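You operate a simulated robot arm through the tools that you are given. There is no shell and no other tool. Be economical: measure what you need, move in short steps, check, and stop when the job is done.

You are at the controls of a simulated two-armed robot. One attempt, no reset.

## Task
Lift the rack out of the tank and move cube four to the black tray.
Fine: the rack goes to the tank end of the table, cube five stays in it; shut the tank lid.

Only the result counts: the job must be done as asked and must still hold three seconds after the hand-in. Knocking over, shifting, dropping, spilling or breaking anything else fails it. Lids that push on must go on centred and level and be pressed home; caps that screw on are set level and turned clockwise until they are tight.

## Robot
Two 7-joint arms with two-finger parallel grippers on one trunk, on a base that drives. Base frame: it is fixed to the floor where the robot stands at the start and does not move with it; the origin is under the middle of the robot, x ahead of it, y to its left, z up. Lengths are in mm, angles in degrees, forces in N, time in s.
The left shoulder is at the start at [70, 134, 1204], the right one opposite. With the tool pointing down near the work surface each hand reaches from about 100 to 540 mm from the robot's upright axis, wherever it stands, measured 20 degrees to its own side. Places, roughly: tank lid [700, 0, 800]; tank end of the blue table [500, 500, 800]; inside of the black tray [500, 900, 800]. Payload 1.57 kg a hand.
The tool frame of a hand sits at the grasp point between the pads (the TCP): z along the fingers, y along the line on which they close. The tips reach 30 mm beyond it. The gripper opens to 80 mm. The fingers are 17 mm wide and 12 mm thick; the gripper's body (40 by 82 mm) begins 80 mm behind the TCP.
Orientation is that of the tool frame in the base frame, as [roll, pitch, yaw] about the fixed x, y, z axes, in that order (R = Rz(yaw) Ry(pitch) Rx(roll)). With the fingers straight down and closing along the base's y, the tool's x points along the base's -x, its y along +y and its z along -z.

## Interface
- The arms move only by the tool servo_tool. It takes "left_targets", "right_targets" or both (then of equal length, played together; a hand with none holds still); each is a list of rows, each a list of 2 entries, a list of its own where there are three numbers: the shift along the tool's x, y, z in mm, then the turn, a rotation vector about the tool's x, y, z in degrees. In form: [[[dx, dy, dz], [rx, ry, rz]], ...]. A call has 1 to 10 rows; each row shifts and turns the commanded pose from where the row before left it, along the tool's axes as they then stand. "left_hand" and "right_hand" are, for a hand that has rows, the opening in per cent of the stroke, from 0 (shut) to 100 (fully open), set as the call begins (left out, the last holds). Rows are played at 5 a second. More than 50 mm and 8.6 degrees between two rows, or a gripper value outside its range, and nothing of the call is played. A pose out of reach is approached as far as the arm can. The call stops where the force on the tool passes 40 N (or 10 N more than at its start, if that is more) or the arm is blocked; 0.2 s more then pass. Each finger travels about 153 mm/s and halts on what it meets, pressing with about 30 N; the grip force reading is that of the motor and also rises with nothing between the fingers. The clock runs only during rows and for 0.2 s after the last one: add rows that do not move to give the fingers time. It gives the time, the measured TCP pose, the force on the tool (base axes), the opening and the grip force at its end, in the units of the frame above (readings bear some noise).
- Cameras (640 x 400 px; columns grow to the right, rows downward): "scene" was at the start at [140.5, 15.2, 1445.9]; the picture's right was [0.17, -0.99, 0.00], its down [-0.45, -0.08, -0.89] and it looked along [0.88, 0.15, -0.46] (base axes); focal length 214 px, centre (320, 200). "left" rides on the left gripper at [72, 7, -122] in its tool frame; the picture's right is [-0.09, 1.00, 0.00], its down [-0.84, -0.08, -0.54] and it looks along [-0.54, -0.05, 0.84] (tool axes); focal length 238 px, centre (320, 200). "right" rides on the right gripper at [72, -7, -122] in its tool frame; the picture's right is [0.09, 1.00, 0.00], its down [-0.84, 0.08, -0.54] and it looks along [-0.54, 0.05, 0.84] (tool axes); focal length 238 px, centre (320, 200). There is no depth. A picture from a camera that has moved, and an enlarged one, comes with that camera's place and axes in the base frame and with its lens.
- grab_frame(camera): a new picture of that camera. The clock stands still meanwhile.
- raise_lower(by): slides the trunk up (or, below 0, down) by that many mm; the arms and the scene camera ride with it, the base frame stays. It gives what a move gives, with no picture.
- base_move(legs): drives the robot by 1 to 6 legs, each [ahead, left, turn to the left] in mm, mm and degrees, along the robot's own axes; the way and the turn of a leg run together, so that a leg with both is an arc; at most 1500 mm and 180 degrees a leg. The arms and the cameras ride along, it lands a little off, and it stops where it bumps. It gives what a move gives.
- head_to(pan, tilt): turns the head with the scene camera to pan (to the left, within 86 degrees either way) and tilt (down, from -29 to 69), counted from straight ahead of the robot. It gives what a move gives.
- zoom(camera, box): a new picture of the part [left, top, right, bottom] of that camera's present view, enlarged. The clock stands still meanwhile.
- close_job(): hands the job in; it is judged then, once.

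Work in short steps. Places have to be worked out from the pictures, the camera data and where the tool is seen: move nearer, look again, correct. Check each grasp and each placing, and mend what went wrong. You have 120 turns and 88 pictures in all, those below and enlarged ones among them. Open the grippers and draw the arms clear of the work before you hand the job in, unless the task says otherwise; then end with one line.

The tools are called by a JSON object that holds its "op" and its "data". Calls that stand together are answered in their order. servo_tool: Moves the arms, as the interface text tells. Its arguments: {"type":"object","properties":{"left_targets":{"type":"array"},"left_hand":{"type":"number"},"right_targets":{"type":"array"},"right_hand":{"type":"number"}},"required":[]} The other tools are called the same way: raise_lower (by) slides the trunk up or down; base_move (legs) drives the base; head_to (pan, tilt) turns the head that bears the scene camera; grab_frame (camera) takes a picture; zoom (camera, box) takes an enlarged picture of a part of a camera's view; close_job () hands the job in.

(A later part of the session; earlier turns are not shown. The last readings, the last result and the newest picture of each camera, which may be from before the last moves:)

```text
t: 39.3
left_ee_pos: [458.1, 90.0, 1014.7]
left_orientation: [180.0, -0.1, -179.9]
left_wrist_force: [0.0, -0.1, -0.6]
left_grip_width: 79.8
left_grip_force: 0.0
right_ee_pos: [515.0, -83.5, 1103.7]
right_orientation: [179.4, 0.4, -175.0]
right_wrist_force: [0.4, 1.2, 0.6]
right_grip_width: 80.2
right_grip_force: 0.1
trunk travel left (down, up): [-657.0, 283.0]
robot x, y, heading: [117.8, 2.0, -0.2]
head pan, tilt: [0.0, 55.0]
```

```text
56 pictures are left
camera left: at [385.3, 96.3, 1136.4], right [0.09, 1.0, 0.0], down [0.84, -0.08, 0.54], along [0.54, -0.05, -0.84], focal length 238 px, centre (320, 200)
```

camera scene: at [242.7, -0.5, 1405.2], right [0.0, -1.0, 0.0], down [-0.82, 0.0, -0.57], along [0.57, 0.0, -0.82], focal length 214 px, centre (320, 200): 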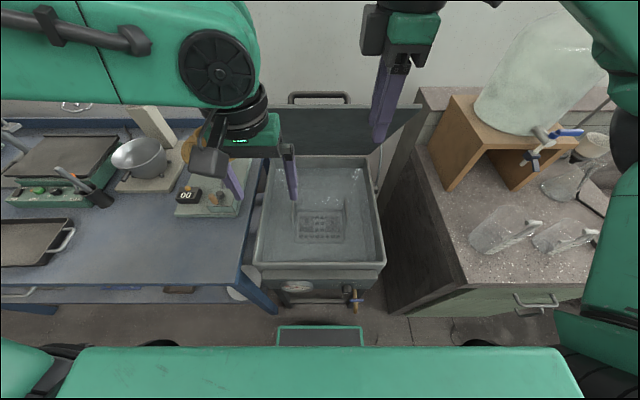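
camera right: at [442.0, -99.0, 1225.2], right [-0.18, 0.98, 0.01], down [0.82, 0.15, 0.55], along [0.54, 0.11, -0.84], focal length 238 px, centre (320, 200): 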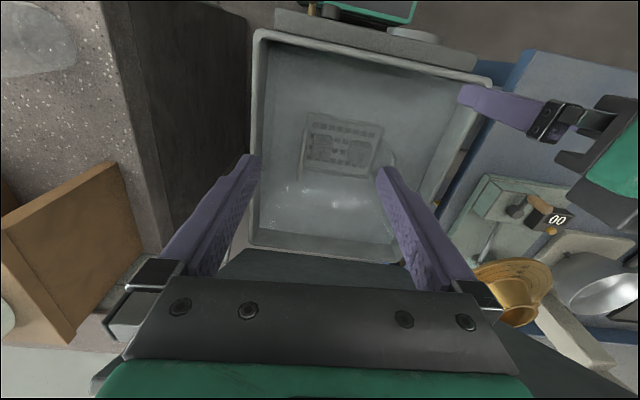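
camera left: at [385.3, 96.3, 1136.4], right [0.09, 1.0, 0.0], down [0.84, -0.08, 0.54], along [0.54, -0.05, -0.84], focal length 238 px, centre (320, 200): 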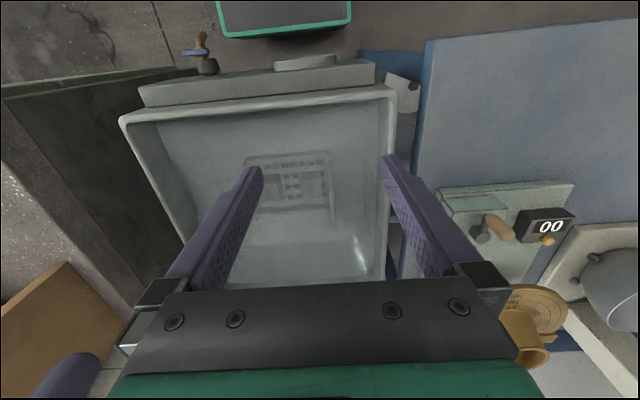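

Both pictures agree with the handles at y ≈ +99 and −92, x 612–700, z ~753. I approach with both hands above them and tilt 30° so the wrists stay clear of the lid.

{"op": "servo_tool", "data": {"left_targets": [[[-25.3, 1.5, 24], [0, 0, 0]], [[-25.3, 1.5, 24], [0, 0, 0]], [[-25.3, 1.5, 24], [0, 0, 0]], [[-25.3, 1.5, 24], [0, 0, 0]], [[-25.3, 1.5, 24], [0, 0, 0]], [[-25.3, 1.5, 24], [0, 0, 0]], [[0, 0, 0], [0, -7.5, 0]], [[0, 0, 0], [0, -7.5, 0]], [[0, 0, 0], [0, -7.5, 0]], [[0, 0, 0], [0, -7.5, 0]]], "right_targets": [[[-16, -1.5, 39], [0, 0, 5]], [[-16, -1.5, 39], [0, 0, 0]], [[-16, -1.5, 39], [0, 0, 0]], [[-16, -1.5, 39], [0, 0, 0]], [[-16, -1.5, 39], [0, 0, 0]], [[-16, -1.5, 39], [0, 0, 0]], [[0, 0, 0], [0, -7.5, 0]], [[0, 0, 0], [0, -7.5, 0]], [[0, 0, 0], [0, -7.5, 0]], [[0, 0, 0], [0, -7.5, 0]]]}}

{"op": "grab_frame", "data": {"camera": "left"}}

{"op": "grab_frame", "data": {"camera": "right"}}

```text
t: 41.5
left_ee_pos: [598.4, 109.2, 872.8]
left_orientation: [-179.8, 30.1, -179.9]
left_wrist_force: [-0.8, 0.2, 0.4]
left_grip_width: 80.0
left_grip_force: 0.1
left hand out of reach, approached as far as the arm can: row 6
right_ee_pos: [612.6, -90.1, 871.5]
right_orientation: [179.4, 30.5, 179.7]
right_wrist_force: [-1.3, 0.4, -0.6]
right_grip_width: 80.0
right_grip_force: 0.0
trunk travel left (down, up): [-657.0, 283.0]
robot x, y, heading: [120.5, -0.1, -0.0]
head pan, tilt: [0.0, 55.0]
```

```text
55 pictures are left
camera left: at [475.6, 114.9, 943.8], right [0.08, 1.0, 0.05], down [0.45, -0.08, 0.89], along [0.89, -0.05, -0.46], focal length 238 px, centre (320, 200)
```

left: 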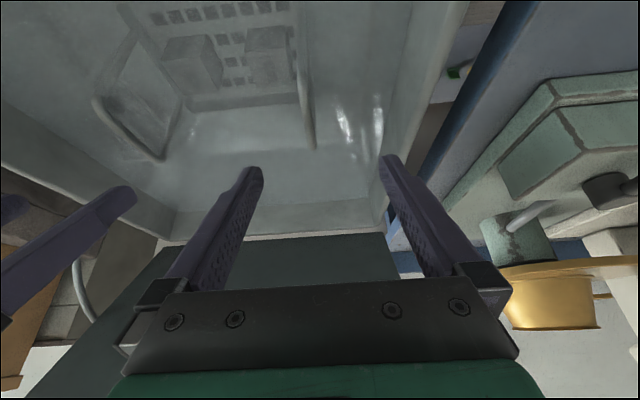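

```text
54 pictures are left
camera right: at [487.1, -97.3, 939.2], right [-0.08, 1.0, -0.04], down [0.45, 0.07, 0.89], along [0.89, 0.06, -0.45], focal length 238 px, centre (320, 200)
```

right: 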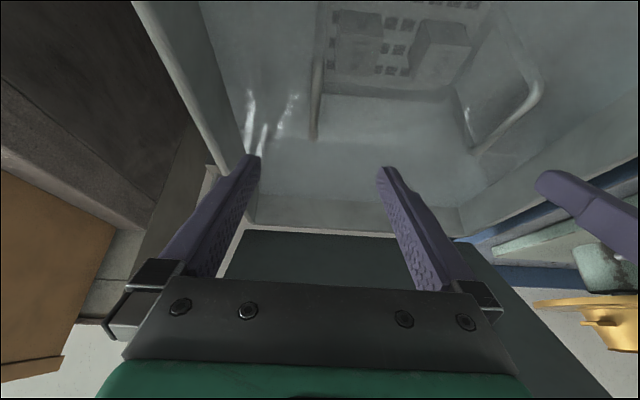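

Handles confirmed: bars at y≈98 and −92, x centre 656, z~753. I advance both to just above them.

{"op": "servo_tool", "data": {"left_targets": [[[-2.8, -3.7, 29.7], [0, 0, 0]], [[-2.8, -3.7, 29.7], [0, 0, 0]], [[-2.9, -3.6, 29.8], [0, 0, 0]]], "right_targets": [[[1.1, -0.7, 26.9], [0, 0, 0]], [[1.1, -0.7, 26.9], [0, 0, 0]], [[1.2, -0.6, 26.8], [0, 0, 0]]]}}

{"op": "grab_frame", "data": {"camera": "left"}}

{"op": "grab_frame", "data": {"camera": "right"}}

```text
t: 42.3
left_ee_pos: [642.6, 111.9, 810.0]
left_orientation: [-179.9, 29.9, -180.0]
left_wrist_force: [0.3, -0.9, 0.0]
left_grip_width: 80.0
left_grip_force: 0.1
left hand out of reach, approached as far as the arm can: row 3
right_ee_pos: [652.7, -92.1, 799.5]
right_orientation: [179.3, 30.4, 179.8]
right_wrist_force: [-0.1, 0.6, -0.1]
right_grip_width: 79.9
right_grip_force: 0.1
trunk travel left (down, up): [-657.0, 283.0]
robot x, y, heading: [117.2, 5.3, -0.0]
head pan, tilt: [0.0, 55.0]
```

```text
53 pictures are left
camera left: at [520.2, 118.3, 880.4], right [0.08, 1.0, 0.04], down [0.45, -0.08, 0.89], along [0.89, -0.05, -0.46], focal length 238 px, centre (320, 200)
```

left: 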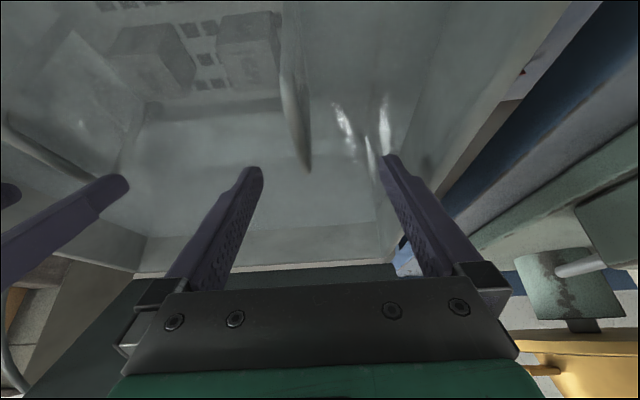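

```text
52 pictures are left
camera right: at [526.7, -99.2, 868.1], right [-0.08, 1.0, -0.04], down [0.45, 0.07, 0.89], along [0.89, 0.06, -0.45], focal length 238 px, centre (320, 200)
```

right: 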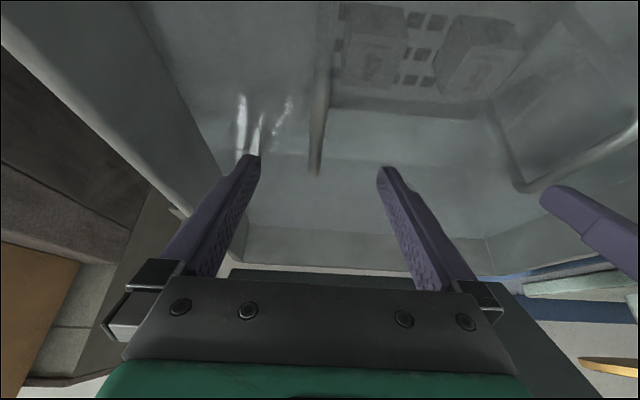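

The left hand is at its reach limit. I draw both hands back 40 mm and drive 45 mm ahead (deck stays ~45 mm off the tank legs).

{"op": "servo_tool", "data": {"left_targets": [[[17.3, 0, -10], [0, 0, 0]], [[17.3, 0, -10], [0, 0, 0]]], "right_targets": [[[17.3, 0, -10], [0, 0, 0]], [[17.3, 0, -10], [0, 0, 0]]]}}

{"op": "base_move", "data": {"legs": [[45, 0, 0]]}}

```text
t: 42.9
left_ee_pos: [602.9, 111.7, 811.2]
left_orientation: [180.0, 30.0, -179.9]
left_wrist_force: [-0.7, -0.1, 0.0]
left_grip_width: 79.8
left_grip_force: 0.0
right_ee_pos: [609.8, -90.8, 799.0]
right_orientation: [179.3, 30.4, 179.7]
right_wrist_force: [-0.7, 0.2, -0.3]
right_grip_width: 80.1
right_grip_force: 0.0
trunk travel left (down, up): [-657.0, 283.0]
robot x, y, heading: [114.6, 1.0, -0.5]
head pan, tilt: [0.0, 55.0]
```

```text
t: 43.8
left_ee_pos: [645.9, 111.7, 812.4]
left_orientation: [180.0, 30.0, 180.0]
left_wrist_force: [0.1, -0.5, -1.0]
left_grip_width: 80.3
left_grip_force: 0.0
right_ee_pos: [654.2, -91.5, 799.6]
right_orientation: [179.3, 30.3, 179.7]
right_wrist_force: [0.3, 0.1, 0.2]
right_grip_width: 79.8
right_grip_force: 0.1
trunk travel left (down, up): [-657.0, 283.0]
robot x, y, heading: [167.0, 5.6, -0.1]
head pan, tilt: [0.0, 55.0]
```

Now down over the bars.

{"op": "servo_tool", "data": {"left_targets": [[[0, -14, 0], [0, 0, 0]], [[9.4, 0, 26.3], [0, 0, 0]], [[9.4, 0, 26.3], [0, 0, 0]]], "right_targets": [[[0, 0, 0], [0, 0, 0]], [[9.9, 0, 19.1], [0, 0, 0]], [[9.9, 0, 19.1], [0, 0, 0]]]}}

{"op": "grab_frame", "data": {"camera": "left"}}

{"op": "grab_frame", "data": {"camera": "right"}}

```text
t: 44.6
left_ee_pos: [647.6, 118.2, 776.5]
left_orientation: [-179.9, 30.0, 179.9]
left_wrist_force: [0.3, -0.2, -0.8]
left_grip_width: 80.2
left_grip_force: 0.0
left hand out of reach, approached as far as the arm can: row 2, 3
right_ee_pos: [657.8, -90.9, 755.6]
right_orientation: [179.3, 30.4, 179.7]
right_wrist_force: [-0.1, 0.0, 1.0]
right_grip_width: 79.9
right_grip_force: 0.1
trunk travel left (down, up): [-657.0, 283.0]
robot x, y, heading: [164.3, -1.6, -0.2]
head pan, tilt: [0.0, 55.0]
```

```text
51 pictures are left
camera left: at [523.3, 125.2, 847.0], right [0.08, 1.0, 0.04], down [0.45, -0.08, 0.89], along [0.89, -0.05, -0.46], focal length 238 px, centre (320, 200)
```

left: 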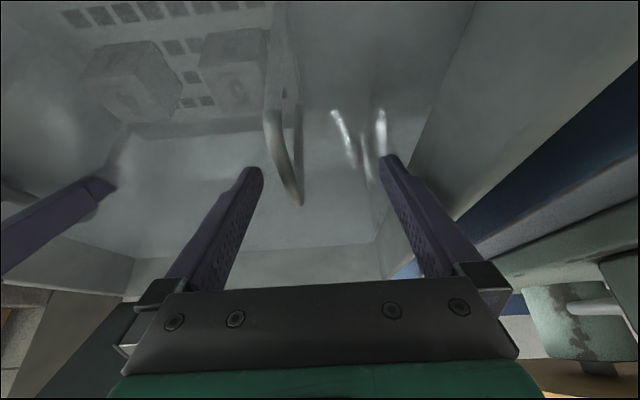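

```text
50 pictures are left
camera right: at [532.2, -98.8, 824.7], right [-0.08, 1.0, -0.04], down [0.45, 0.07, 0.89], along [0.89, 0.06, -0.45], focal length 238 px, centre (320, 200)
```

right: 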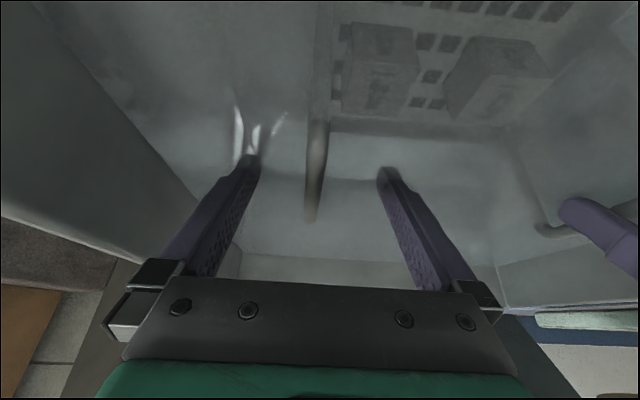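

The right hand is over its bar; the left is stopped by a joint limit rather than distance. I look at the arms' posture.

{"op": "grab_frame", "data": {"camera": "scene"}}

```text
49 pictures are left
camera scene: at [286.7, -0.3, 1285.3], right [0.0, -1.0, 0.0], down [-0.82, 0.0, -0.57], along [0.57, 0.0, -0.82], focal length 214 px, centre (320, 200)
```

scene: 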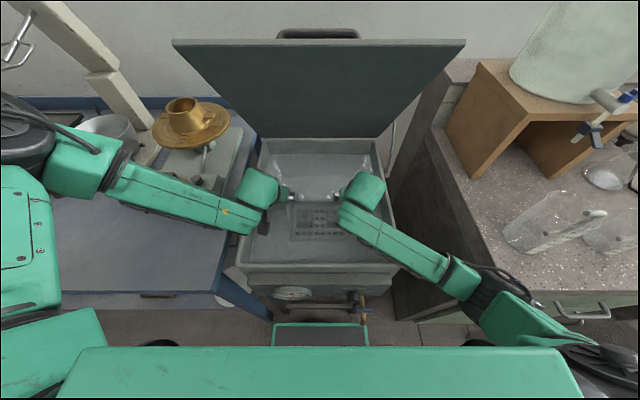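

The left elbow has swung far out. I retract the left hand up and back and straighten it to reset the posture.

{"op": "servo_tool", "data": {"left_targets": [[[-8.6, 7.5, -47], [0, 0, 0]], [[-8.6, 7.5, -47], [0, 0, 0]], [[-8.6, 7.5, -47], [0, 0, 0]], [[-8.6, 7.5, -47], [0, 0, 0]], [[-8.6, 7.5, -47], [0, 0, 0]], [[-8.6, 7.5, -47], [0, 0, 0]], [[-8.6, 7.5, -47], [0, 0, 0]], [[-8.6, 7.5, -47], [0, 0, 0]]]}}

{"op": "servo_tool", "data": {"left_targets": [[[0, 0, 0], [0, 7.5, 0]], [[0, 0, 0], [0, 7.5, 0]], [[0, 0, 0], [0, 7.5, 0]], [[0, 0, 0], [0, 7.5, 0]]]}}

{"op": "grab_frame", "data": {"camera": "scene"}}

```text
t: 46.4
left_ee_pos: [602.7, 139.5, 901.0]
left_orientation: [179.9, 29.9, 180.0]
left_wrist_force: [-0.6, -0.9, -0.7]
left_grip_width: 80.0
left_grip_force: 0.1
left hand out of reach, approached as far as the arm can: row 3, 4, 5, 6, 7, 8
right_ee_pos: [657.6, -91.4, 755.3]
right_orientation: [179.4, 30.3, 179.7]
right_wrist_force: [0.2, 0.2, -0.2]
right_grip_width: 80.1
right_grip_force: 0.1
trunk travel left (down, up): [-657.0, 283.0]
robot x, y, heading: [166.8, 0.8, 0.0]
head pan, tilt: [0.0, 55.0]
```

```text
t: 47.4
left_ee_pos: [602.7, 139.3, 900.6]
left_orientation: [179.9, -0.2, -179.9]
left_wrist_force: [0.1, 0.5, -0.5]
left_grip_width: 80.0
left_grip_force: 0.0
right_ee_pos: [658.1, -90.3, 756.1]
right_orientation: [179.3, 30.3, 179.7]
right_wrist_force: [0.0, 0.5, 0.4]
right_grip_width: 79.9
right_grip_force: 0.1
trunk travel left (down, up): [-657.0, 283.0]
robot x, y, heading: [165.3, -3.0, 0.2]
head pan, tilt: [0.0, 55.0]
```

```text
48 pictures are left
camera scene: at [287.9, -0.9, 1285.1], right [0.0, -1.0, 0.0], down [-0.82, 0.0, -0.57], along [0.57, 0.0, -0.82], focal length 214 px, centre (320, 200)
```

scene: 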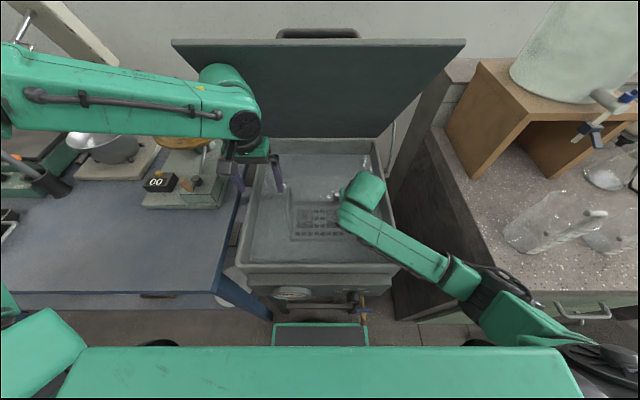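

The posture is odd (elbow far left). I try drawing the left hand left, back and up with vertical fingers.

{"op": "servo_tool", "data": {"left_targets": [[[10, 25, -25], [0, 0, 0]], [[10, 25, -25], [0, 0, 0]], [[10, 25, -25], [0, 0, 0]], [[10, 25, -25], [0, 0, 0]], [[10, 0, -35], [0, 0, 0]], [[10, 0, -35], [0, 0, 0]], [[10, 0, -35], [0, 0, 0]], [[10, 0, -35], [0, 0, 0]]]}}

{"op": "grab_frame", "data": {"camera": "scene"}}

```text
t: 49.2
left_ee_pos: [522.8, 239.3, 1143.1]
left_orientation: [180.0, 0.0, 179.9]
left_wrist_force: [-0.5, -0.4, -0.2]
left_grip_width: 80.1
left_grip_force: 0.1
right_ee_pos: [656.2, -92.5, 755.3]
right_orientation: [179.3, 30.4, 179.6]
right_wrist_force: [-0.2, -0.5, 0.2]
right_grip_width: 80.0
right_grip_force: 0.1
trunk travel left (down, up): [-657.0, 283.0]
robot x, y, heading: [164.0, 0.9, -0.1]
head pan, tilt: [0.0, 55.0]
```

```text
47 pictures are left
camera scene: at [286.0, -1.3, 1285.3], right [0.0, -1.0, 0.0], down [-0.82, 0.0, -0.57], along [0.57, 0.0, -0.82], focal length 214 px, centre (320, 200)
```

scene: 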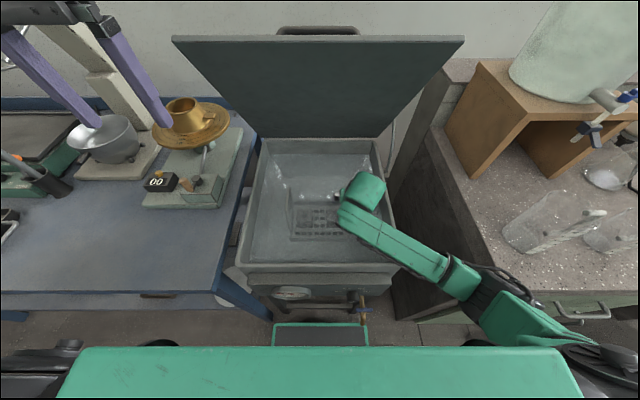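

Posture looks reset. I re-approach on an outer path with the left hand, then tilt it.

{"op": "servo_tool", "data": {"left_targets": [[[-10, -14, 35], [0, 0, 0]], [[-10, -14, 35], [0, 0, 0]], [[-10, -14, 35], [0, 0, 0]], [[-10, -14, 35], [0, 0, 0]], [[-10, -14, 35], [0, 0, 0]], [[-10, -14, 35], [0, 0, 0]], [[0, 0, 10], [0, -7.5, 0]], [[0, 0, 10], [0, -7.5, 0]], [[0, 0, 10], [0, -7.5, 0]], [[0, 0, 0], [0, -7.5, 0]]]}}

{"op": "grab_frame", "data": {"camera": "scene"}}

```text
t: 51.4
left_ee_pos: [586.4, 156.3, 900.9]
left_orientation: [-179.9, 22.5, 180.0]
left_wrist_force: [0.4, 0.0, -0.4]
left_grip_width: 80.0
left_grip_force: 0.0
left hand out of reach, approached as far as the arm can: row 10
right_ee_pos: [657.5, -91.2, 755.4]
right_orientation: [179.2, 30.4, 179.7]
right_wrist_force: [-0.7, 0.8, 0.5]
right_grip_width: 80.0
right_grip_force: 0.1
trunk travel left (down, up): [-657.0, 283.0]
robot x, y, heading: [164.9, -1.7, 0.1]
head pan, tilt: [0.0, 55.0]
```

```text
46 pictures are left
camera scene: at [286.8, -0.6, 1285.2], right [0.0, -1.0, 0.0], down [-0.82, 0.0, -0.57], along [0.57, 0.0, -0.82], focal length 214 px, centre (320, 200)
```

scene: 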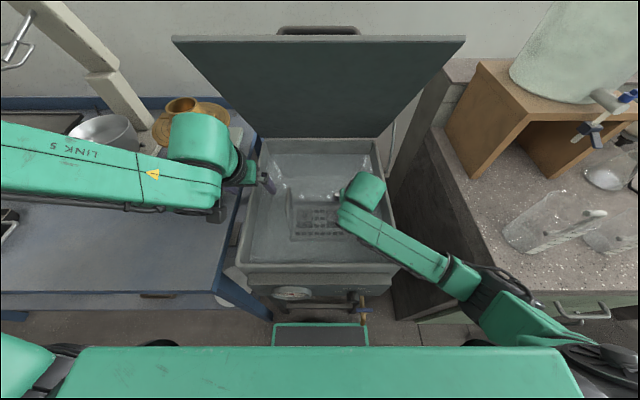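

The left elbow still takes the outer posture. The right arm got its good posture while yawed 90°, so I mirror that: back up, yaw the left hand +85°.

{"op": "servo_tool", "data": {"left_targets": [[[0, 0, 0], [0, 7.5, 0]], [[0, 0, 0], [0, 7.5, 0]], [[10, 5, -35], [0, 7.5, 0]], [[10, 5, -40], [0, 0, 0]], [[10, 5, -40], [0, 0, 0]], [[10, 5, -40], [0, 0, 0]]]}}

{"op": "servo_tool", "data": {"left_targets": [[[0, 0, 0], [0, 0, 8.5]], [[0, 0, 0], [0, 0, 8.5]], [[0, 0, 0], [0, 0, 8.5]], [[0, 0, 0], [0, 0, 8.5]], [[0, 0, 0], [0, 0, 8.5]], [[0, 0, 0], [0, 0, 8.5]], [[0, 0, 0], [0, 0, 8.5]], [[0, 0, 0], [0, 0, 8.5]], [[0, 0, 0], [0, 0, 8.5]], [[0, 0, 0], [0, 0, 8.5]]]}}

{"op": "grab_frame", "data": {"camera": "scene"}}

```text
t: 52.8
left_ee_pos: [540.6, 175.6, 1056.4]
left_orientation: [-180.0, 0.1, -180.0]
left_wrist_force: [-1.0, -0.1, 0.3]
left_grip_width: 79.8
left_grip_force: 0.0
right_ee_pos: [655.2, -91.6, 755.6]
right_orientation: [179.3, 30.4, 179.7]
right_wrist_force: [0.2, -0.1, -0.4]
right_grip_width: 80.1
right_grip_force: 0.0
trunk travel left (down, up): [-657.0, 283.0]
robot x, y, heading: [165.4, 0.9, -0.2]
head pan, tilt: [0.0, 55.0]
```

```text
t: 55.0
left_ee_pos: [542.6, 175.0, 1054.2]
left_orientation: [-179.9, 0.0, 94.9]
left_wrist_force: [-1.1, 0.1, 0.0]
left_grip_width: 79.6
left_grip_force: 0.0
right_ee_pos: [657.9, -91.7, 755.6]
right_orientation: [179.3, 30.4, 179.7]
right_wrist_force: [-1.1, -0.5, 0.6]
right_grip_width: 80.1
right_grip_force: 0.1
trunk travel left (down, up): [-657.0, 283.0]
robot x, y, heading: [170.4, -1.1, 0.1]
head pan, tilt: [0.0, 55.0]
```

```text
45 pictures are left
camera scene: at [286.9, -0.5, 1285.2], right [0.0, -1.0, 0.0], down [-0.82, 0.0, -0.57], along [0.57, 0.0, -0.82], focal length 214 px, centre (320, 200)
```

scene: 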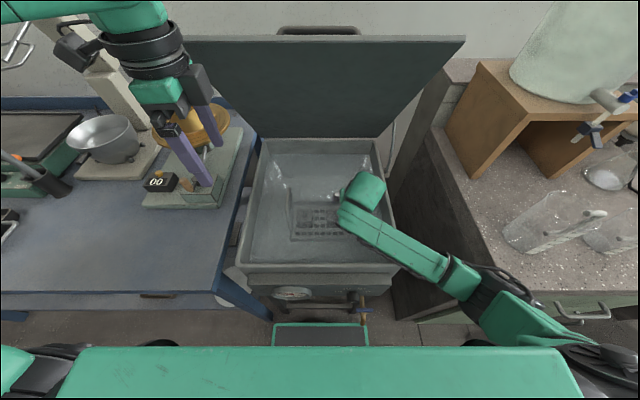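

Now I lower it in this yaw and watch the posture.

{"op": "servo_tool", "data": {"left_targets": [[[-9, 11, 35], [0, 0, 0]], [[-9, 11, 35], [0, 0, 0]], [[-9, 11, 35], [0, 0, 0]], [[-9, 11, 35], [0, 0, 0]], [[-9, 11, 30], [0, 0, 0]]]}}

{"op": "grab_frame", "data": {"camera": "scene"}}

```text
t: 56.2
left_ee_pos: [600.8, 136.8, 883.9]
left_orientation: [-179.9, -0.1, 95.0]
left_wrist_force: [0.2, 0.5, -0.5]
left_grip_width: 80.3
left_grip_force: 0.1
right_ee_pos: [657.4, -91.7, 753.9]
right_orientation: [179.3, 30.3, 179.7]
right_wrist_force: [-0.1, 0.5, 0.5]
right_grip_width: 80.0
right_grip_force: 0.1
trunk travel left (down, up): [-657.0, 283.0]
robot x, y, heading: [165.7, 3.8, 0.2]
head pan, tilt: [0.0, 55.0]
```

```text
44 pictures are left
camera scene: at [288.0, -0.8, 1285.1], right [0.0, -1.0, 0.0], down [-0.82, 0.0, -0.57], along [0.57, 0.0, -0.82], focal length 214 px, centre (320, 200)
```

scene: 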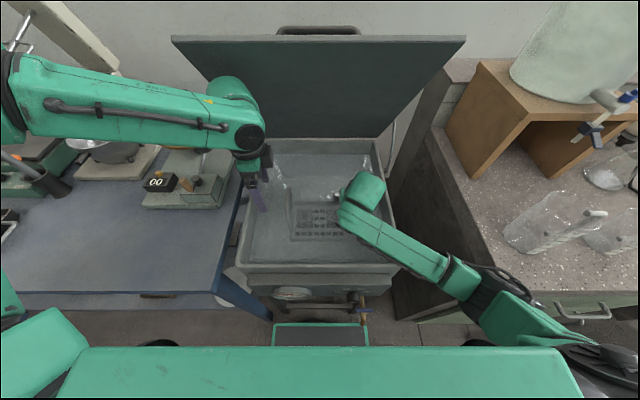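

I rotate the yaw back here, then try shifting inward to y≈100.

{"op": "servo_tool", "data": {"left_targets": [[[0, 0, 0], [0, 0, -8.5]], [[0, 0, 0], [0, 0, -8.5]], [[0, 0, 0], [0, 0, -8.5]], [[0, 0, 0], [0, 0, -8.5]], [[0, 0, 0], [0, 0, -8.5]], [[0, 0, 0], [0, 0, -8.5]], [[0, 0, 0], [0, 0, -8.5]], [[0, 0, 0], [0, 0, -8.5]], [[0, 0, 0], [0, 0, -8.5]], [[0, 0, 0], [0, 0, -8.5]]]}}

{"op": "servo_tool", "data": {"left_targets": [[[0, -13, 10], [0, 0, 0]], [[0, -13, 10], [0, 0, 0]], [[0, -13, 10], [0, 0, 0]]]}}

```text
t: 58.4
left_ee_pos: [599.7, 136.4, 884.9]
left_orientation: [180.0, 0.0, -179.9]
left_wrist_force: [0.4, 0.3, -0.9]
left_grip_width: 80.2
left_grip_force: 0.0
right_ee_pos: [657.8, -92.1, 755.8]
right_orientation: [179.3, 30.4, 179.7]
right_wrist_force: [0.7, -0.1, -0.1]
right_grip_width: 80.1
right_grip_force: 0.2
trunk travel left (down, up): [-657.0, 283.0]
robot x, y, heading: [164.8, 1.0, -0.0]
head pan, tilt: [0.0, 55.0]
```

```text
t: 59.2
left_ee_pos: [600.1, 98.7, 855.0]
left_orientation: [-179.9, 0.1, -179.9]
left_wrist_force: [0.2, 0.6, -0.5]
left_grip_width: 80.2
left_grip_force: 0.0
right_ee_pos: [657.6, -89.8, 755.9]
right_orientation: [179.3, 30.4, 179.7]
right_wrist_force: [0.1, 0.9, 0.3]
right_grip_width: 80.0
right_grip_force: 0.1
trunk travel left (down, up): [-657.0, 283.0]
robot x, y, heading: [165.9, 0.8, -0.2]
head pan, tilt: [0.0, 55.0]
```

Now it reaches y 98.7. I go down toward the bar, tilting gradually.

{"op": "servo_tool", "data": {"left_targets": [[[-18, 0, 20], [0, 0, 0]], [[-18, 0, 20], [0, 0, 0]], [[-10, 0, 18], [0, -5, 0]], [[-9, 0, 19], [0, -5, 0]], [[0, 0, 10], [0, -5, 0]]]}}

{"op": "grab_frame", "data": {"camera": "left"}}

```text
t: 60.4
left_ee_pos: [641.1, 118.7, 783.1]
left_orientation: [-179.9, 15.1, -180.0]
left_wrist_force: [0.5, -1.2, -0.2]
left_grip_width: 79.8
left_grip_force: 0.1
left hand out of reach, approached as far as the arm can: row 1, 2, 3, 4
right_ee_pos: [657.4, -92.0, 756.1]
right_orientation: [179.2, 30.4, 179.6]
right_wrist_force: [0.0, 0.1, 0.0]
right_grip_width: 79.9
right_grip_force: 0.1
trunk travel left (down, up): [-657.0, 283.0]
robot x, y, heading: [163.2, -1.4, -0.1]
head pan, tilt: [0.0, 55.0]
```

```text
43 pictures are left
camera left: at [539.5, 124.8, 882.7], right [0.09, 1.0, 0.02], down [0.67, -0.08, 0.74], along [0.74, -0.05, -0.67], focal length 238 px, centre (320, 200)
```

left: 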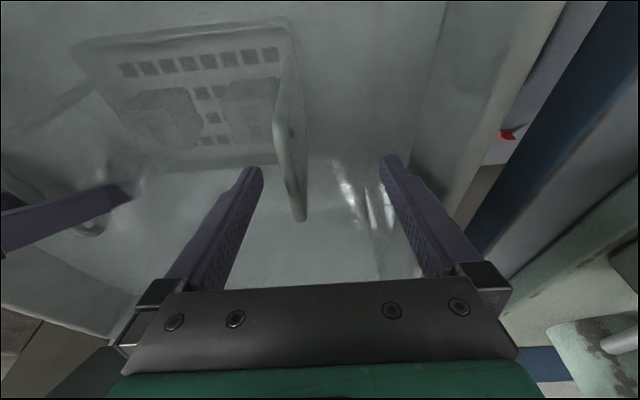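

The left limit is inward sweep at larger x. I raise both hands slightly and strafe the base 40 mm to the right so the left has more outward room.

{"op": "servo_tool", "data": {"left_targets": [[[-4, 0, -15], [0, 0, 0]], [[-4, 0, -15], [0, 0, 0]]], "right_targets": [[[-13, 0, -22], [0, 0, 0]], [[-13, 0, -22], [0, 0, 0]]]}}

{"op": "base_move", "data": {"legs": [[0, -45, 0]]}}

```text
t: 61.0
left_ee_pos: [640.2, 119.2, 814.1]
left_orientation: [180.0, 15.0, 180.0]
left_wrist_force: [-0.5, -0.1, 0.5]
left_grip_width: 80.2
left_grip_force: 0.0
right_ee_pos: [658.6, -93.3, 807.2]
right_orientation: [179.4, 30.3, 179.7]
right_wrist_force: [0.3, -0.4, 0.7]
right_grip_width: 80.1
right_grip_force: 0.0
trunk travel left (down, up): [-657.0, 283.0]
robot x, y, heading: [162.2, -0.5, -0.0]
head pan, tilt: [0.0, 55.0]
```

```text
t: 61.9
left_ee_pos: [640.4, 73.6, 814.2]
left_orientation: [-179.9, 15.0, 179.9]
left_wrist_force: [-0.4, -0.2, 0.5]
left_grip_width: 80.1
left_grip_force: 0.0
right_ee_pos: [657.3, -135.7, 807.5]
right_orientation: [179.2, 30.4, 179.8]
right_wrist_force: [0.9, 11.5, 0.4]
right_grip_width: 69.7
right_grip_force: 0.0
trunk travel left (down, up): [-657.0, 283.0]
robot x, y, heading: [163.3, -44.7, -0.1]
head pan, tilt: [0.0, 55.0]
```

The right outer finger touched the tank wall; I move it inward at once, and shift the left to y 98.

{"op": "servo_tool", "data": {"left_targets": [[[0, 12, 0], [0, 0, 0]], [[-8, 12, 2], [0, 0, 0]], [[-8, 0, 2], [0, -5, 0]]], "right_targets": [[[0, 20, 0], [0, 0, 0]], [[0, 20, 0], [0, 0, 0]], [[0, 4, 0], [0, 0, 0]]]}}

{"op": "grab_frame", "data": {"camera": "scene"}}

```text
t: 62.7
left_ee_pos: [656.8, 97.2, 814.8]
left_orientation: [180.0, 20.1, -180.0]
left_wrist_force: [0.5, -1.1, 0.7]
left_grip_width: 80.1
left_grip_force: 0.1
right_ee_pos: [657.7, -91.5, 808.1]
right_orientation: [179.3, 30.4, 179.6]
right_wrist_force: [0.4, -0.2, -0.5]
right_grip_width: 79.9
right_grip_force: 0.0
trunk travel left (down, up): [-657.0, 283.0]
robot x, y, heading: [163.1, -43.6, 0.1]
head pan, tilt: [0.0, 55.0]
```

```text
42 pictures are left
camera scene: at [286.5, -45.4, 1285.2], right [0.0, -1.0, 0.0], down [-0.82, 0.0, -0.57], along [0.57, 0.0, -0.82], focal length 214 px, centre (320, 200)
```

scene: 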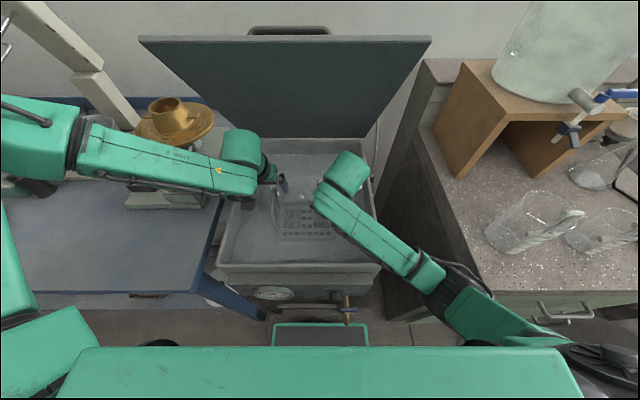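

No limit now. I descend both hands to the bars.

{"op": "servo_tool", "data": {"left_targets": [[[9.7, 1, 26.8], [0, 0, 0]], [[9.7, 0, 26.8], [0, 0, 0]]], "right_targets": [[[13, 0, 22.5], [0, 0, 0]], [[13, 0, 22.5], [0, 0, 0]]]}}

{"op": "grab_frame", "data": {"camera": "left"}}

{"op": "grab_frame", "data": {"camera": "right"}}

```text
t: 63.3
left_ee_pos: [655.3, 101.7, 759.1]
left_orientation: [180.0, 20.0, -179.8]
left_wrist_force: [-0.5, 0.4, -0.1]
left_grip_width: 80.1
left_grip_force: 0.1
right_ee_pos: [659.7, -91.4, 755.9]
right_orientation: [179.2, 30.5, 179.8]
right_wrist_force: [-0.6, -0.1, 0.1]
right_grip_width: 80.1
right_grip_force: 0.0
trunk travel left (down, up): [-657.0, 283.0]
robot x, y, heading: [160.1, -47.6, 0.0]
head pan, tilt: [0.0, 55.0]
```

```text
41 pictures are left
camera left: at [546.7, 107.2, 849.6], right [0.09, 1.0, 0.03], down [0.6, -0.08, 0.8], along [0.79, -0.05, -0.61], focal length 238 px, centre (320, 200)
```

left: 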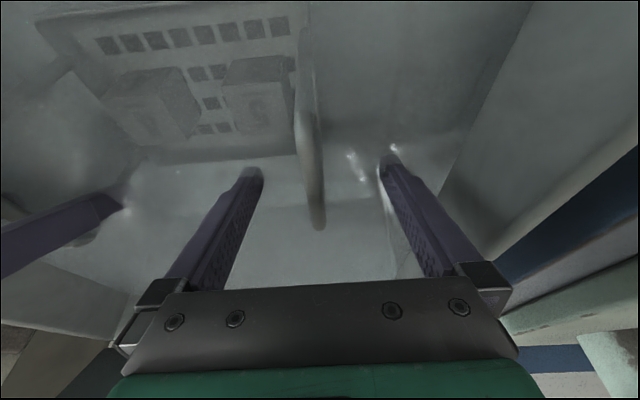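

```text
40 pictures are left
camera right: at [534.0, -99.7, 824.3], right [-0.08, 1.0, -0.04], down [0.45, 0.07, 0.89], along [0.89, 0.06, -0.45], focal length 238 px, centre (320, 200)
```

right: 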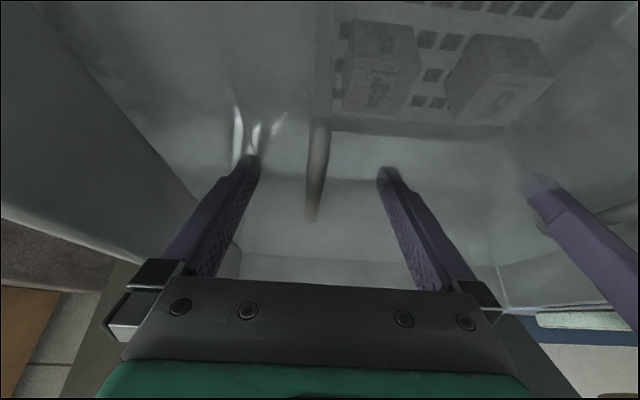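

Bars lie between both finger pairs at about TCP height. I close both hands.

{"op": "servo_tool", "data": {"left_targets": [[[0, -3, 0], [0, 0, 0]], [[0, 0, 0], [0, 0, 0]], [[0, 0, 0], [0, 0, 0]], [[0, 0, 0], [0, 0, 0]]], "right_targets": [[[0, 0, 0], [0, 0, 0]], [[0, 0, 0], [0, 0, 0]], [[0, 0, 0], [0, 0, 0]], [[0, 0, 0], [0, 0, 0]]], "left_hand": 0, "right_hand": 0}}

```text
t: 64.3
left_ee_pos: [655.5, 98.7, 760.2]
left_orientation: [179.9, 20.0, -179.9]
left_wrist_force: [-0.2, 8.3, 0.1]
left_grip_width: 9.6
left_grip_force: 27.7
left hand out of reach, approached as far as the arm can: row 1
right_ee_pos: [659.8, -91.9, 755.0]
right_orientation: [179.3, 30.4, 179.7]
right_wrist_force: [-0.5, -10.9, 0.0]
right_grip_width: 9.7
right_grip_force: 28.1
trunk travel left (down, up): [-657.0, 283.0]
robot x, y, heading: [164.1, -43.6, -0.1]
head pan, tilt: [0.0, 55.0]
```

Both handles gripped. I lift 40 mm straight up and check.

{"op": "servo_tool", "data": {"left_targets": [[[-6.8, 1.5, -18.8], [0, 0, 0]], [[-6.8, 0, -18.8], [0, 0, 0]]], "right_targets": [[[-10, -1.5, -17.3], [0, 0, 0]], [[-10, 0, -17.3], [0, 0, 0]]]}}

{"op": "zoom", "data": {"camera": "scene", "box": [200, 130, 400, 290]}}

```text
t: 64.9
left_ee_pos: [654.8, 100.2, 800.4]
left_orientation: [-179.9, 19.9, 179.9]
left_wrist_force: [-0.2, -0.9, -5.4]
left_grip_width: 9.5
left_grip_force: 27.9
right_ee_pos: [658.4, -93.2, 795.4]
right_orientation: [179.1, 30.2, 179.8]
right_wrist_force: [0.0, 1.1, -4.5]
right_grip_width: 9.7
right_grip_force: 27.9
trunk travel left (down, up): [-657.0, 283.0]
robot x, y, heading: [166.8, -44.3, 0.1]
head pan, tilt: [0.0, 55.0]
```

```text
2.50 times, centred on (300, 210) of scene
camera zoom: at [287.6, -45.2, 1285.0], right [0.0, -1.0, 0.0], down [-0.82, 0.0, -0.57], along [0.57, 0.0, -0.82], focal length 536 px, centre (370, 175)
```

zoom: 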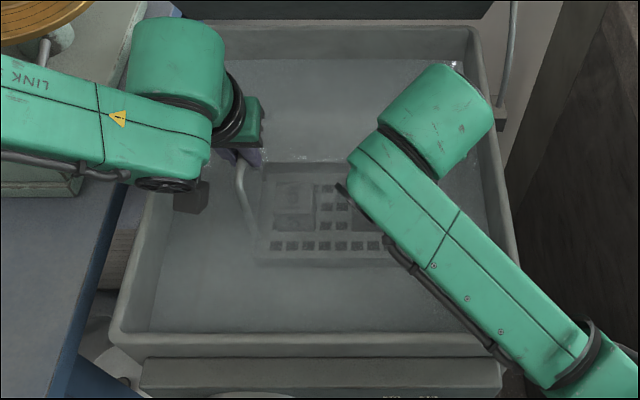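

About 5 N on each hand, lifting evenly. I continue up with a slight backward motion.

{"op": "servo_tool", "data": {"left_targets": [[[2.9, 0, -21.3], [0, 0, 0]], [[2.9, 0, -21.3], [0, 0, 0]], [[2.9, 0, -21.3], [0, 0, 0]], [[2.9, 0, -21.3], [0, 0, 0]]], "right_targets": [[[-0.84, 0, -21.5], [0, 0, 0]], [[-0.84, 0, -21.5], [0, 0, 0]], [[-0.84, 0, -21.5], [0, 0, 0]], [[-0.84, 0, -21.5], [0, 0, 0]]]}}

{"op": "grab_frame", "data": {"camera": "scene"}}

```text
t: 65.9
left_ee_pos: [614.6, 100.1, 877.6]
left_orientation: [-179.8, 20.0, 180.0]
left_wrist_force: [-2.9, -23.1, -4.5]
left_grip_width: 9.3
left_grip_force: 28.3
right_ee_pos: [615.1, -91.9, 871.6]
right_orientation: [179.0, 30.4, 180.0]
right_wrist_force: [3.1, 24.4, -4.4]
right_grip_width: 10.1
right_grip_force: 28.1
trunk travel left (down, up): [-657.0, 283.0]
robot x, y, heading: [160.7, -46.3, 0.0]
head pan, tilt: [0.0, 55.0]
```

```text
38 pictures are left
camera scene: at [286.5, -45.0, 1285.2], right [0.0, -1.0, 0.0], down [-0.82, 0.0, -0.57], along [0.57, 0.0, -0.82], focal length 214 px, centre (320, 200)
```

scene: 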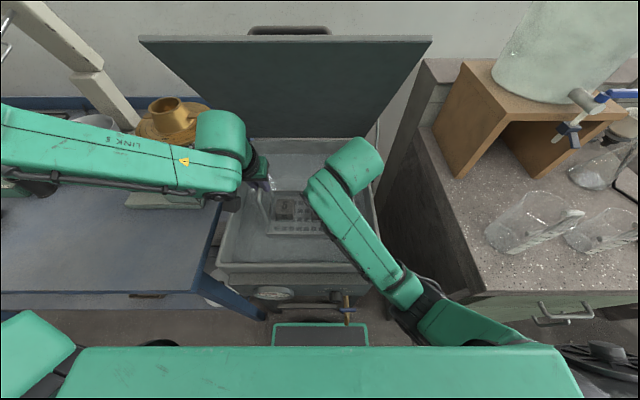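

Lateral tension of ~23 N has built up; I ease the hands 2 mm toward each other while going on up.

{"op": "servo_tool", "data": {"left_targets": [[[0, -1.2, 0], [0, 0, 0]], [[2.9, -0.8, -21.3], [0, 0, 0]], [[2.9, 0, -21.3], [0, 0, 0]]], "right_targets": [[[0, 1.2, 0], [0, 0, 0]], [[-0.84, 0.8, -21.5], [0, 0, 0]], [[-0.84, 0, -21.5], [0, 0, 0]]]}}

```text
t: 66.6
left_ee_pos: [603.8, 88.2, 901.7]
left_orientation: [-178.3, 20.5, 179.5]
left_wrist_force: [2.6, -28.8, -6.7]
left_grip_width: 9.8
left_grip_force: 27.0
right_ee_pos: [611.1, -103.3, 887.5]
right_orientation: [-177.8, 30.8, -177.9]
right_wrist_force: [-2.4, 28.8, -3.2]
right_grip_width: 9.5
right_grip_force: 27.3
trunk travel left (down, up): [-657.0, 283.0]
robot x, y, heading: [165.7, -45.0, 0.1]
head pan, tilt: [0.0, 55.0]
stopped in row 3 (left hand): the force on the tool passed its limit (the readings are from after the stop); the commanded pose is now the measured one
```

Both hands drifted −y by 12 mm with internal tension. I look before going on.

{"op": "grab_frame", "data": {"camera": "scene"}}

{"op": "grab_frame", "data": {"camera": "left"}}

```text
37 pictures are left
camera scene: at [286.6, -44.8, 1285.2], right [0.0, -1.0, 0.0], down [-0.82, 0.0, -0.57], along [0.57, 0.0, -0.82], focal length 214 px, centre (320, 200)
```

scene: 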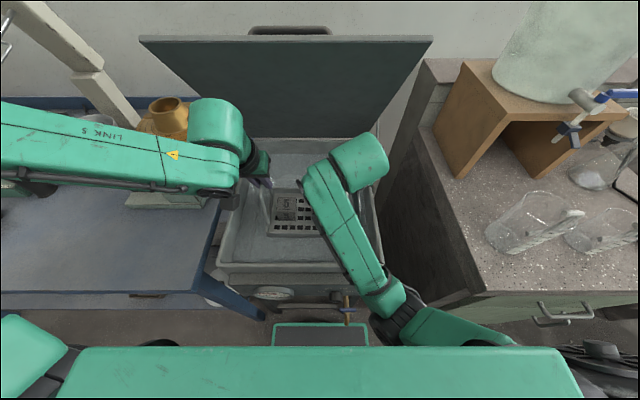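

```text
36 pictures are left
camera left: at [493.7, 99.3, 991.1], right [0.11, 0.99, 0.0], down [0.59, -0.06, 0.8], along [0.8, -0.08, -0.6], focal length 238 px, centre (320, 200)
```

left: 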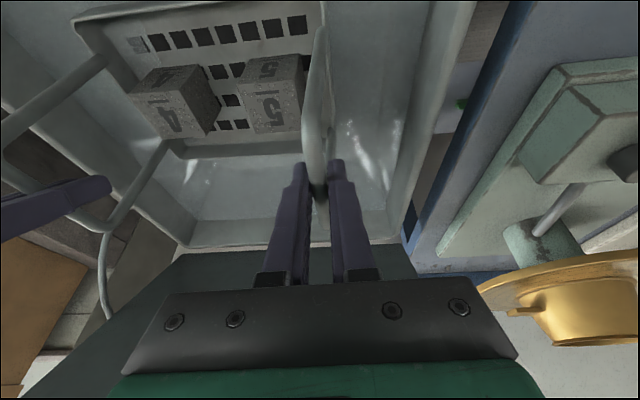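

Rack is out of the water, cubes 4 and 5 well in it; the right side is 14 mm low. I raise and ease the right hand.

{"op": "servo_tool", "data": {"left_targets": [[[0, 0, 0], [0, 0, 0]], [[0, 0, 0], [0, 0, 0]], [[0, 0, 0], [0, 0, 0]]], "right_targets": [[[-2, 2, -3.5], [0, 0, 0]], [[-2, 2, -3.5], [0, 0, 0]], [[-2, 1, -3.5], [0, 0, 0]]]}}

```text
t: 67.0
left_ee_pos: [603.7, 87.3, 901.9]
left_orientation: [-177.9, 20.4, 179.7]
left_wrist_force: [2.6, -8.0, -5.4]
left_grip_width: 9.6
left_grip_force: 27.4
right_ee_pos: [609.7, -104.0, 886.1]
right_orientation: [-177.0, 30.5, -177.6]
right_wrist_force: [-3.1, 8.4, -4.6]
right_grip_width: 9.7
right_grip_force: 27.7
trunk travel left (down, up): [-657.0, 283.0]
robot x, y, heading: [164.2, -45.6, -0.1]
head pan, tilt: [0.0, 55.0]
stopped in row 2 (left hand): the force on the tool passed its limit (the readings are from after the stop); the commanded pose is now the measured one
```

Force has dropped to 8 N. I now raise only the right hand, slowly.

{"op": "servo_tool", "data": {"left_targets": [[[0, 0, 0], [0, 0, 0]], [[0, 0, 0], [0, 0, 0]], [[0, 0, 0], [0, 0, 0]]], "right_targets": [[[-2, 0, -3.5], [0, 0, 0]], [[-2, 0, -3.5], [0, 0, 0]], [[-2, 0, -3.5], [0, 0, 0]]]}}

```text
t: 67.5
left_ee_pos: [603.9, 82.9, 901.5]
left_orientation: [-177.2, 20.5, 179.1]
left_wrist_force: [2.5, -9.8, -5.9]
left_grip_width: 9.9
left_grip_force: 28.4
right_ee_pos: [611.2, -110.1, 884.8]
right_orientation: [-175.3, 30.3, -176.2]
right_wrist_force: [-1.6, 9.5, -4.1]
right_grip_width: 9.7
right_grip_force: 27.2
trunk travel left (down, up): [-657.0, 283.0]
robot x, y, heading: [164.0, -44.1, 0.3]
head pan, tilt: [0.0, 55.0]
stopped in row 2 (left hand): the force on the tool passed its limit (the readings are from after the stop); the commanded pose is now the measured one
```

The right elbow seems to run into the body as the hand retracts. I move both hands forward again by 30 mm to free it.

{"op": "servo_tool", "data": {"left_targets": [[[-9.4, 0, 3.4], [0, 0, 0]], [[-9.4, 0, 3.4], [0, 0, 0]], [[-9.4, 0, 3.4], [0, 0, 0]]], "right_targets": [[[-8.7, 0, 5], [0, 0, 0]], [[-8.7, 0, 5], [0, 0, 0]], [[-8.7, 0, 5], [0, 0, 0]]]}}

{"op": "grab_frame", "data": {"camera": "scene"}}

```text
t: 68.2
left_ee_pos: [627.4, 79.2, 902.8]
left_orientation: [-176.8, 20.6, 178.9]
left_wrist_force: [1.4, -7.4, -6.3]
left_grip_width: 10.1
left_grip_force: 27.5
right_ee_pos: [633.9, -112.9, 880.0]
right_orientation: [-173.9, 29.7, -175.5]
right_wrist_force: [-2.2, 7.5, -3.4]
right_grip_width: 9.8
right_grip_force: 28.1
trunk travel left (down, up): [-657.0, 283.0]
robot x, y, heading: [166.0, -46.4, -0.0]
head pan, tilt: [0.0, 55.0]
stopped in row 3 (left hand): the force on the tool passed its limit (the readings are from after the stop); the commanded pose is now the measured one
```

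```text
35 pictures are left
camera scene: at [288.9, -45.1, 1285.0], right [0.0, -1.0, 0.0], down [-0.82, 0.0, -0.57], along [0.57, 0.0, -0.82], focal length 214 px, centre (320, 200)
```

scene: 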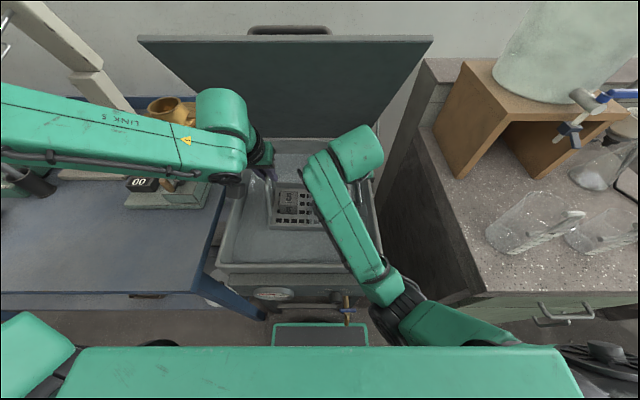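

The right elbow tucks against the body when the hand rises relative to the shoulder. I go back down along the way to the freer posture; then I'll lift with the trunk instead.

{"op": "servo_tool", "data": {"left_targets": [[[1.8, 4.2, 21.3], [-0.7, 0, -0.2]], [[1.8, 4.2, 21.3], [-0.7, 0, -0.2]], [[1.8, 4.2, 21.3], [-0.7, 0, -0.2]]], "right_targets": [[[4.3, 4, 17.1], [-0.8, 0, 0.8]], [[4.3, 4, 17.1], [-0.8, 0, 0.8]], [[4.3, 4, 17.1], [-0.8, 0, 0.8]]]}}

```text
t: 69.0
left_ee_pos: [644.6, 85.8, 840.2]
left_orientation: [-178.4, 20.5, 179.4]
left_wrist_force: [0.9, -28.7, -6.5]
left_grip_width: 9.5
left_grip_force: 27.8
right_ee_pos: [649.4, -106.3, 827.9]
right_orientation: [-177.4, 30.1, -178.0]
right_wrist_force: [-0.2, 27.5, -3.8]
right_grip_width: 9.7
right_grip_force: 28.1
trunk travel left (down, up): [-657.0, 283.0]
robot x, y, heading: [163.2, -46.7, -0.0]
head pan, tilt: [0.0, 55.0]
```

Following well now. I ease inward and finish the way down.

{"op": "servo_tool", "data": {"left_targets": [[[1.8, 2, 18], [-0.7, 0, -0.2]], [[1.8, 3.5, 18], [-0.7, 0, -0.2]], [[0, 3, 0], [0, 0, 0]], [[0, 0, 0], [0, 0, 0]]], "right_targets": [[[3.3, 5, 15], [-0.8, 0, 0.6]], [[3.3, 5, 15], [-0.8, 0, 0.6]], [[0, 3, 0], [0, 0, 0]], [[0, 0, 0], [0, 0, 0]]]}}

```text
t: 69.9
left_ee_pos: [653.9, 89.5, 806.5]
left_orientation: [-179.1, 20.8, 179.7]
left_wrist_force: [1.8, -7.5, -4.9]
left_grip_width: 9.4
left_grip_force: 28.0
right_ee_pos: [659.8, -101.9, 795.5]
right_orientation: [-178.3, 30.3, -178.8]
right_wrist_force: [-1.6, 8.2, -4.8]
right_grip_width: 9.7
right_grip_force: 27.9
trunk travel left (down, up): [-657.0, 283.0]
robot x, y, heading: [161.4, -45.4, -0.1]
head pan, tilt: [0.0, 55.0]
stopped in row 4 (left hand): the force on the tool passed its limit (the readings are from after the stop); the commanded pose is now the measured one
```

Now I let the base and trunk do the motion: back 60 mm, then the trunk up 80 mm.

{"op": "base_move", "data": {"legs": [[-60, 0, 0]]}}

{"op": "raise_lower", "data": {"by": 80}}

{"op": "grab_frame", "data": {"camera": "scene"}}

```text
t: 70.8
left_ee_pos: [594.3, 88.7, 806.9]
left_orientation: [-179.3, 20.8, 179.6]
left_wrist_force: [1.9, -15.3, -5.5]
left_grip_width: 9.4
left_grip_force: 27.9
right_ee_pos: [601.3, -101.6, 795.6]
right_orientation: [-178.4, 30.3, -178.7]
right_wrist_force: [-2.1, 14.7, -4.7]
right_grip_width: 9.4
right_grip_force: 27.6
trunk travel left (down, up): [-657.0, 283.0]
robot x, y, heading: [104.9, -44.3, -0.3]
head pan, tilt: [0.0, 55.0]
```

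```text
t: 72.0
left_ee_pos: [596.0, 90.2, 887.3]
left_orientation: [-179.1, 20.9, 179.7]
left_wrist_force: [1.9, -6.3, -4.9]
left_grip_width: 9.7
left_grip_force: 27.7
right_ee_pos: [599.7, -102.8, 876.2]
right_orientation: [-178.5, 30.3, -178.8]
right_wrist_force: [-1.9, 6.8, -5.2]
right_grip_width: 9.9
right_grip_force: 27.8
trunk travel left (down, up): [-737.0, 203.0]
robot x, y, heading: [106.8, -44.5, 0.2]
head pan, tilt: [0.0, 55.0]
```

```text
34 pictures are left
camera scene: at [228.9, -45.1, 1365.0], right [0.0, -1.0, 0.0], down [-0.82, 0.0, -0.57], along [0.57, 0.0, -0.82], focal length 214 px, centre (320, 200)
```

scene: 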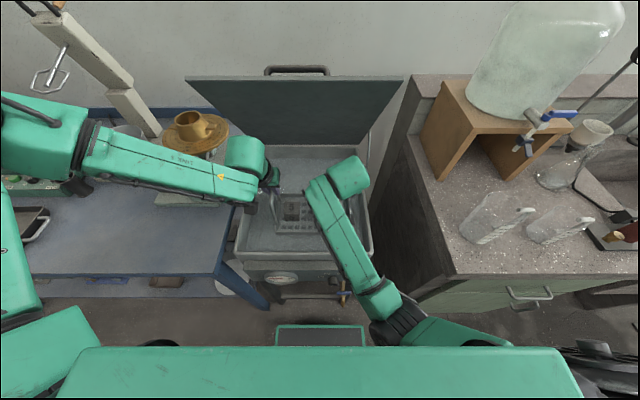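

Works smoothly. Another 90 mm up, back 100 mm, then I look.

{"op": "raise_lower", "data": {"by": 90}}

{"op": "base_move", "data": {"legs": [[-105, 0, 0]]}}

{"op": "grab_frame", "data": {"camera": "scene"}}

```text
t: 73.2
left_ee_pos: [596.2, 90.5, 977.1]
left_orientation: [-179.1, 21.0, 179.7]
left_wrist_force: [1.4, -8.0, -5.2]
left_grip_width: 9.4
left_grip_force: 27.6
right_ee_pos: [600.3, -101.7, 965.9]
right_orientation: [-178.4, 30.3, -178.7]
right_wrist_force: [-1.7, 8.5, -5.0]
right_grip_width: 9.6
right_grip_force: 27.6
trunk travel left (down, up): [-827.0, 113.0]
robot x, y, heading: [103.6, -43.8, -0.0]
head pan, tilt: [0.0, 55.0]
```

```text
t: 74.4
left_ee_pos: [493.3, 90.6, 976.2]
left_orientation: [-179.2, 20.7, 179.6]
left_wrist_force: [1.8, -8.7, -5.5]
left_grip_width: 9.5
left_grip_force: 28.3
right_ee_pos: [498.7, -101.7, 965.1]
right_orientation: [-178.4, 30.2, -178.7]
right_wrist_force: [-1.9, 8.2, -5.6]
right_grip_width: 9.6
right_grip_force: 28.3
trunk travel left (down, up): [-827.0, 113.0]
robot x, y, heading: [3.0, -43.1, -0.1]
head pan, tilt: [0.0, 55.0]
```

```text
33 pictures are left
camera scene: at [127.8, -44.9, 1454.7], right [0.0, -1.0, 0.0], down [-0.82, 0.0, -0.57], along [0.57, 0.0, -0.82], focal length 214 px, centre (320, 200)
```

scene: 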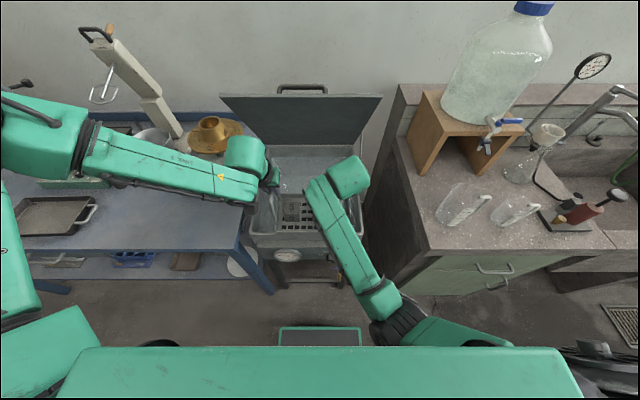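

Rack is high and clear. I strafe left 435 mm over the table's free front area.

{"op": "base_move", "data": {"legs": [[0, 435, 0]]}}

{"op": "grab_frame", "data": {"camera": "scene"}}

{"op": "grab_frame", "data": {"camera": "left"}}

```text
t: 77.1
left_ee_pos: [491.9, 526.0, 977.6]
left_orientation: [-179.2, 20.9, 179.7]
left_wrist_force: [1.6, -6.1, -5.2]
left_grip_width: 9.3
left_grip_force: 27.1
right_ee_pos: [498.1, 332.7, 966.2]
right_orientation: [-178.6, 30.4, -178.7]
right_wrist_force: [-1.2, 6.4, -4.6]
right_grip_width: 9.8
right_grip_force: 27.3
trunk travel left (down, up): [-827.0, 113.0]
robot x, y, heading: [-0.3, 388.4, 0.0]
head pan, tilt: [0.0, 55.0]
```

```text
32 pictures are left
camera scene: at [124.9, 389.4, 1455.0], right [0.0, -1.0, 0.0], down [-0.82, 0.0, -0.57], along [0.57, 0.0, -0.82], focal length 214 px, centre (320, 200)
```

scene: 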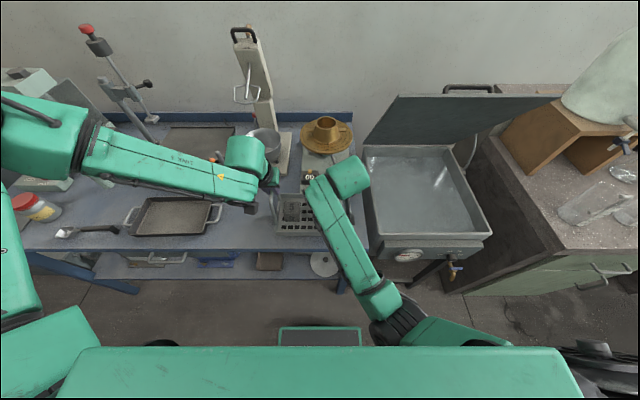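

```text
31 pictures are left
camera left: at [381.2, 533.7, 1065.8], right [0.1, 1.0, 0.02], down [0.59, -0.07, 0.81], along [0.8, -0.07, -0.59], focal length 238 px, centre (320, 200)
```

left: 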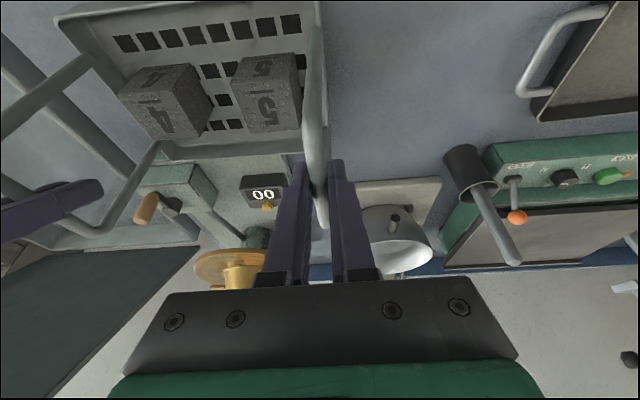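

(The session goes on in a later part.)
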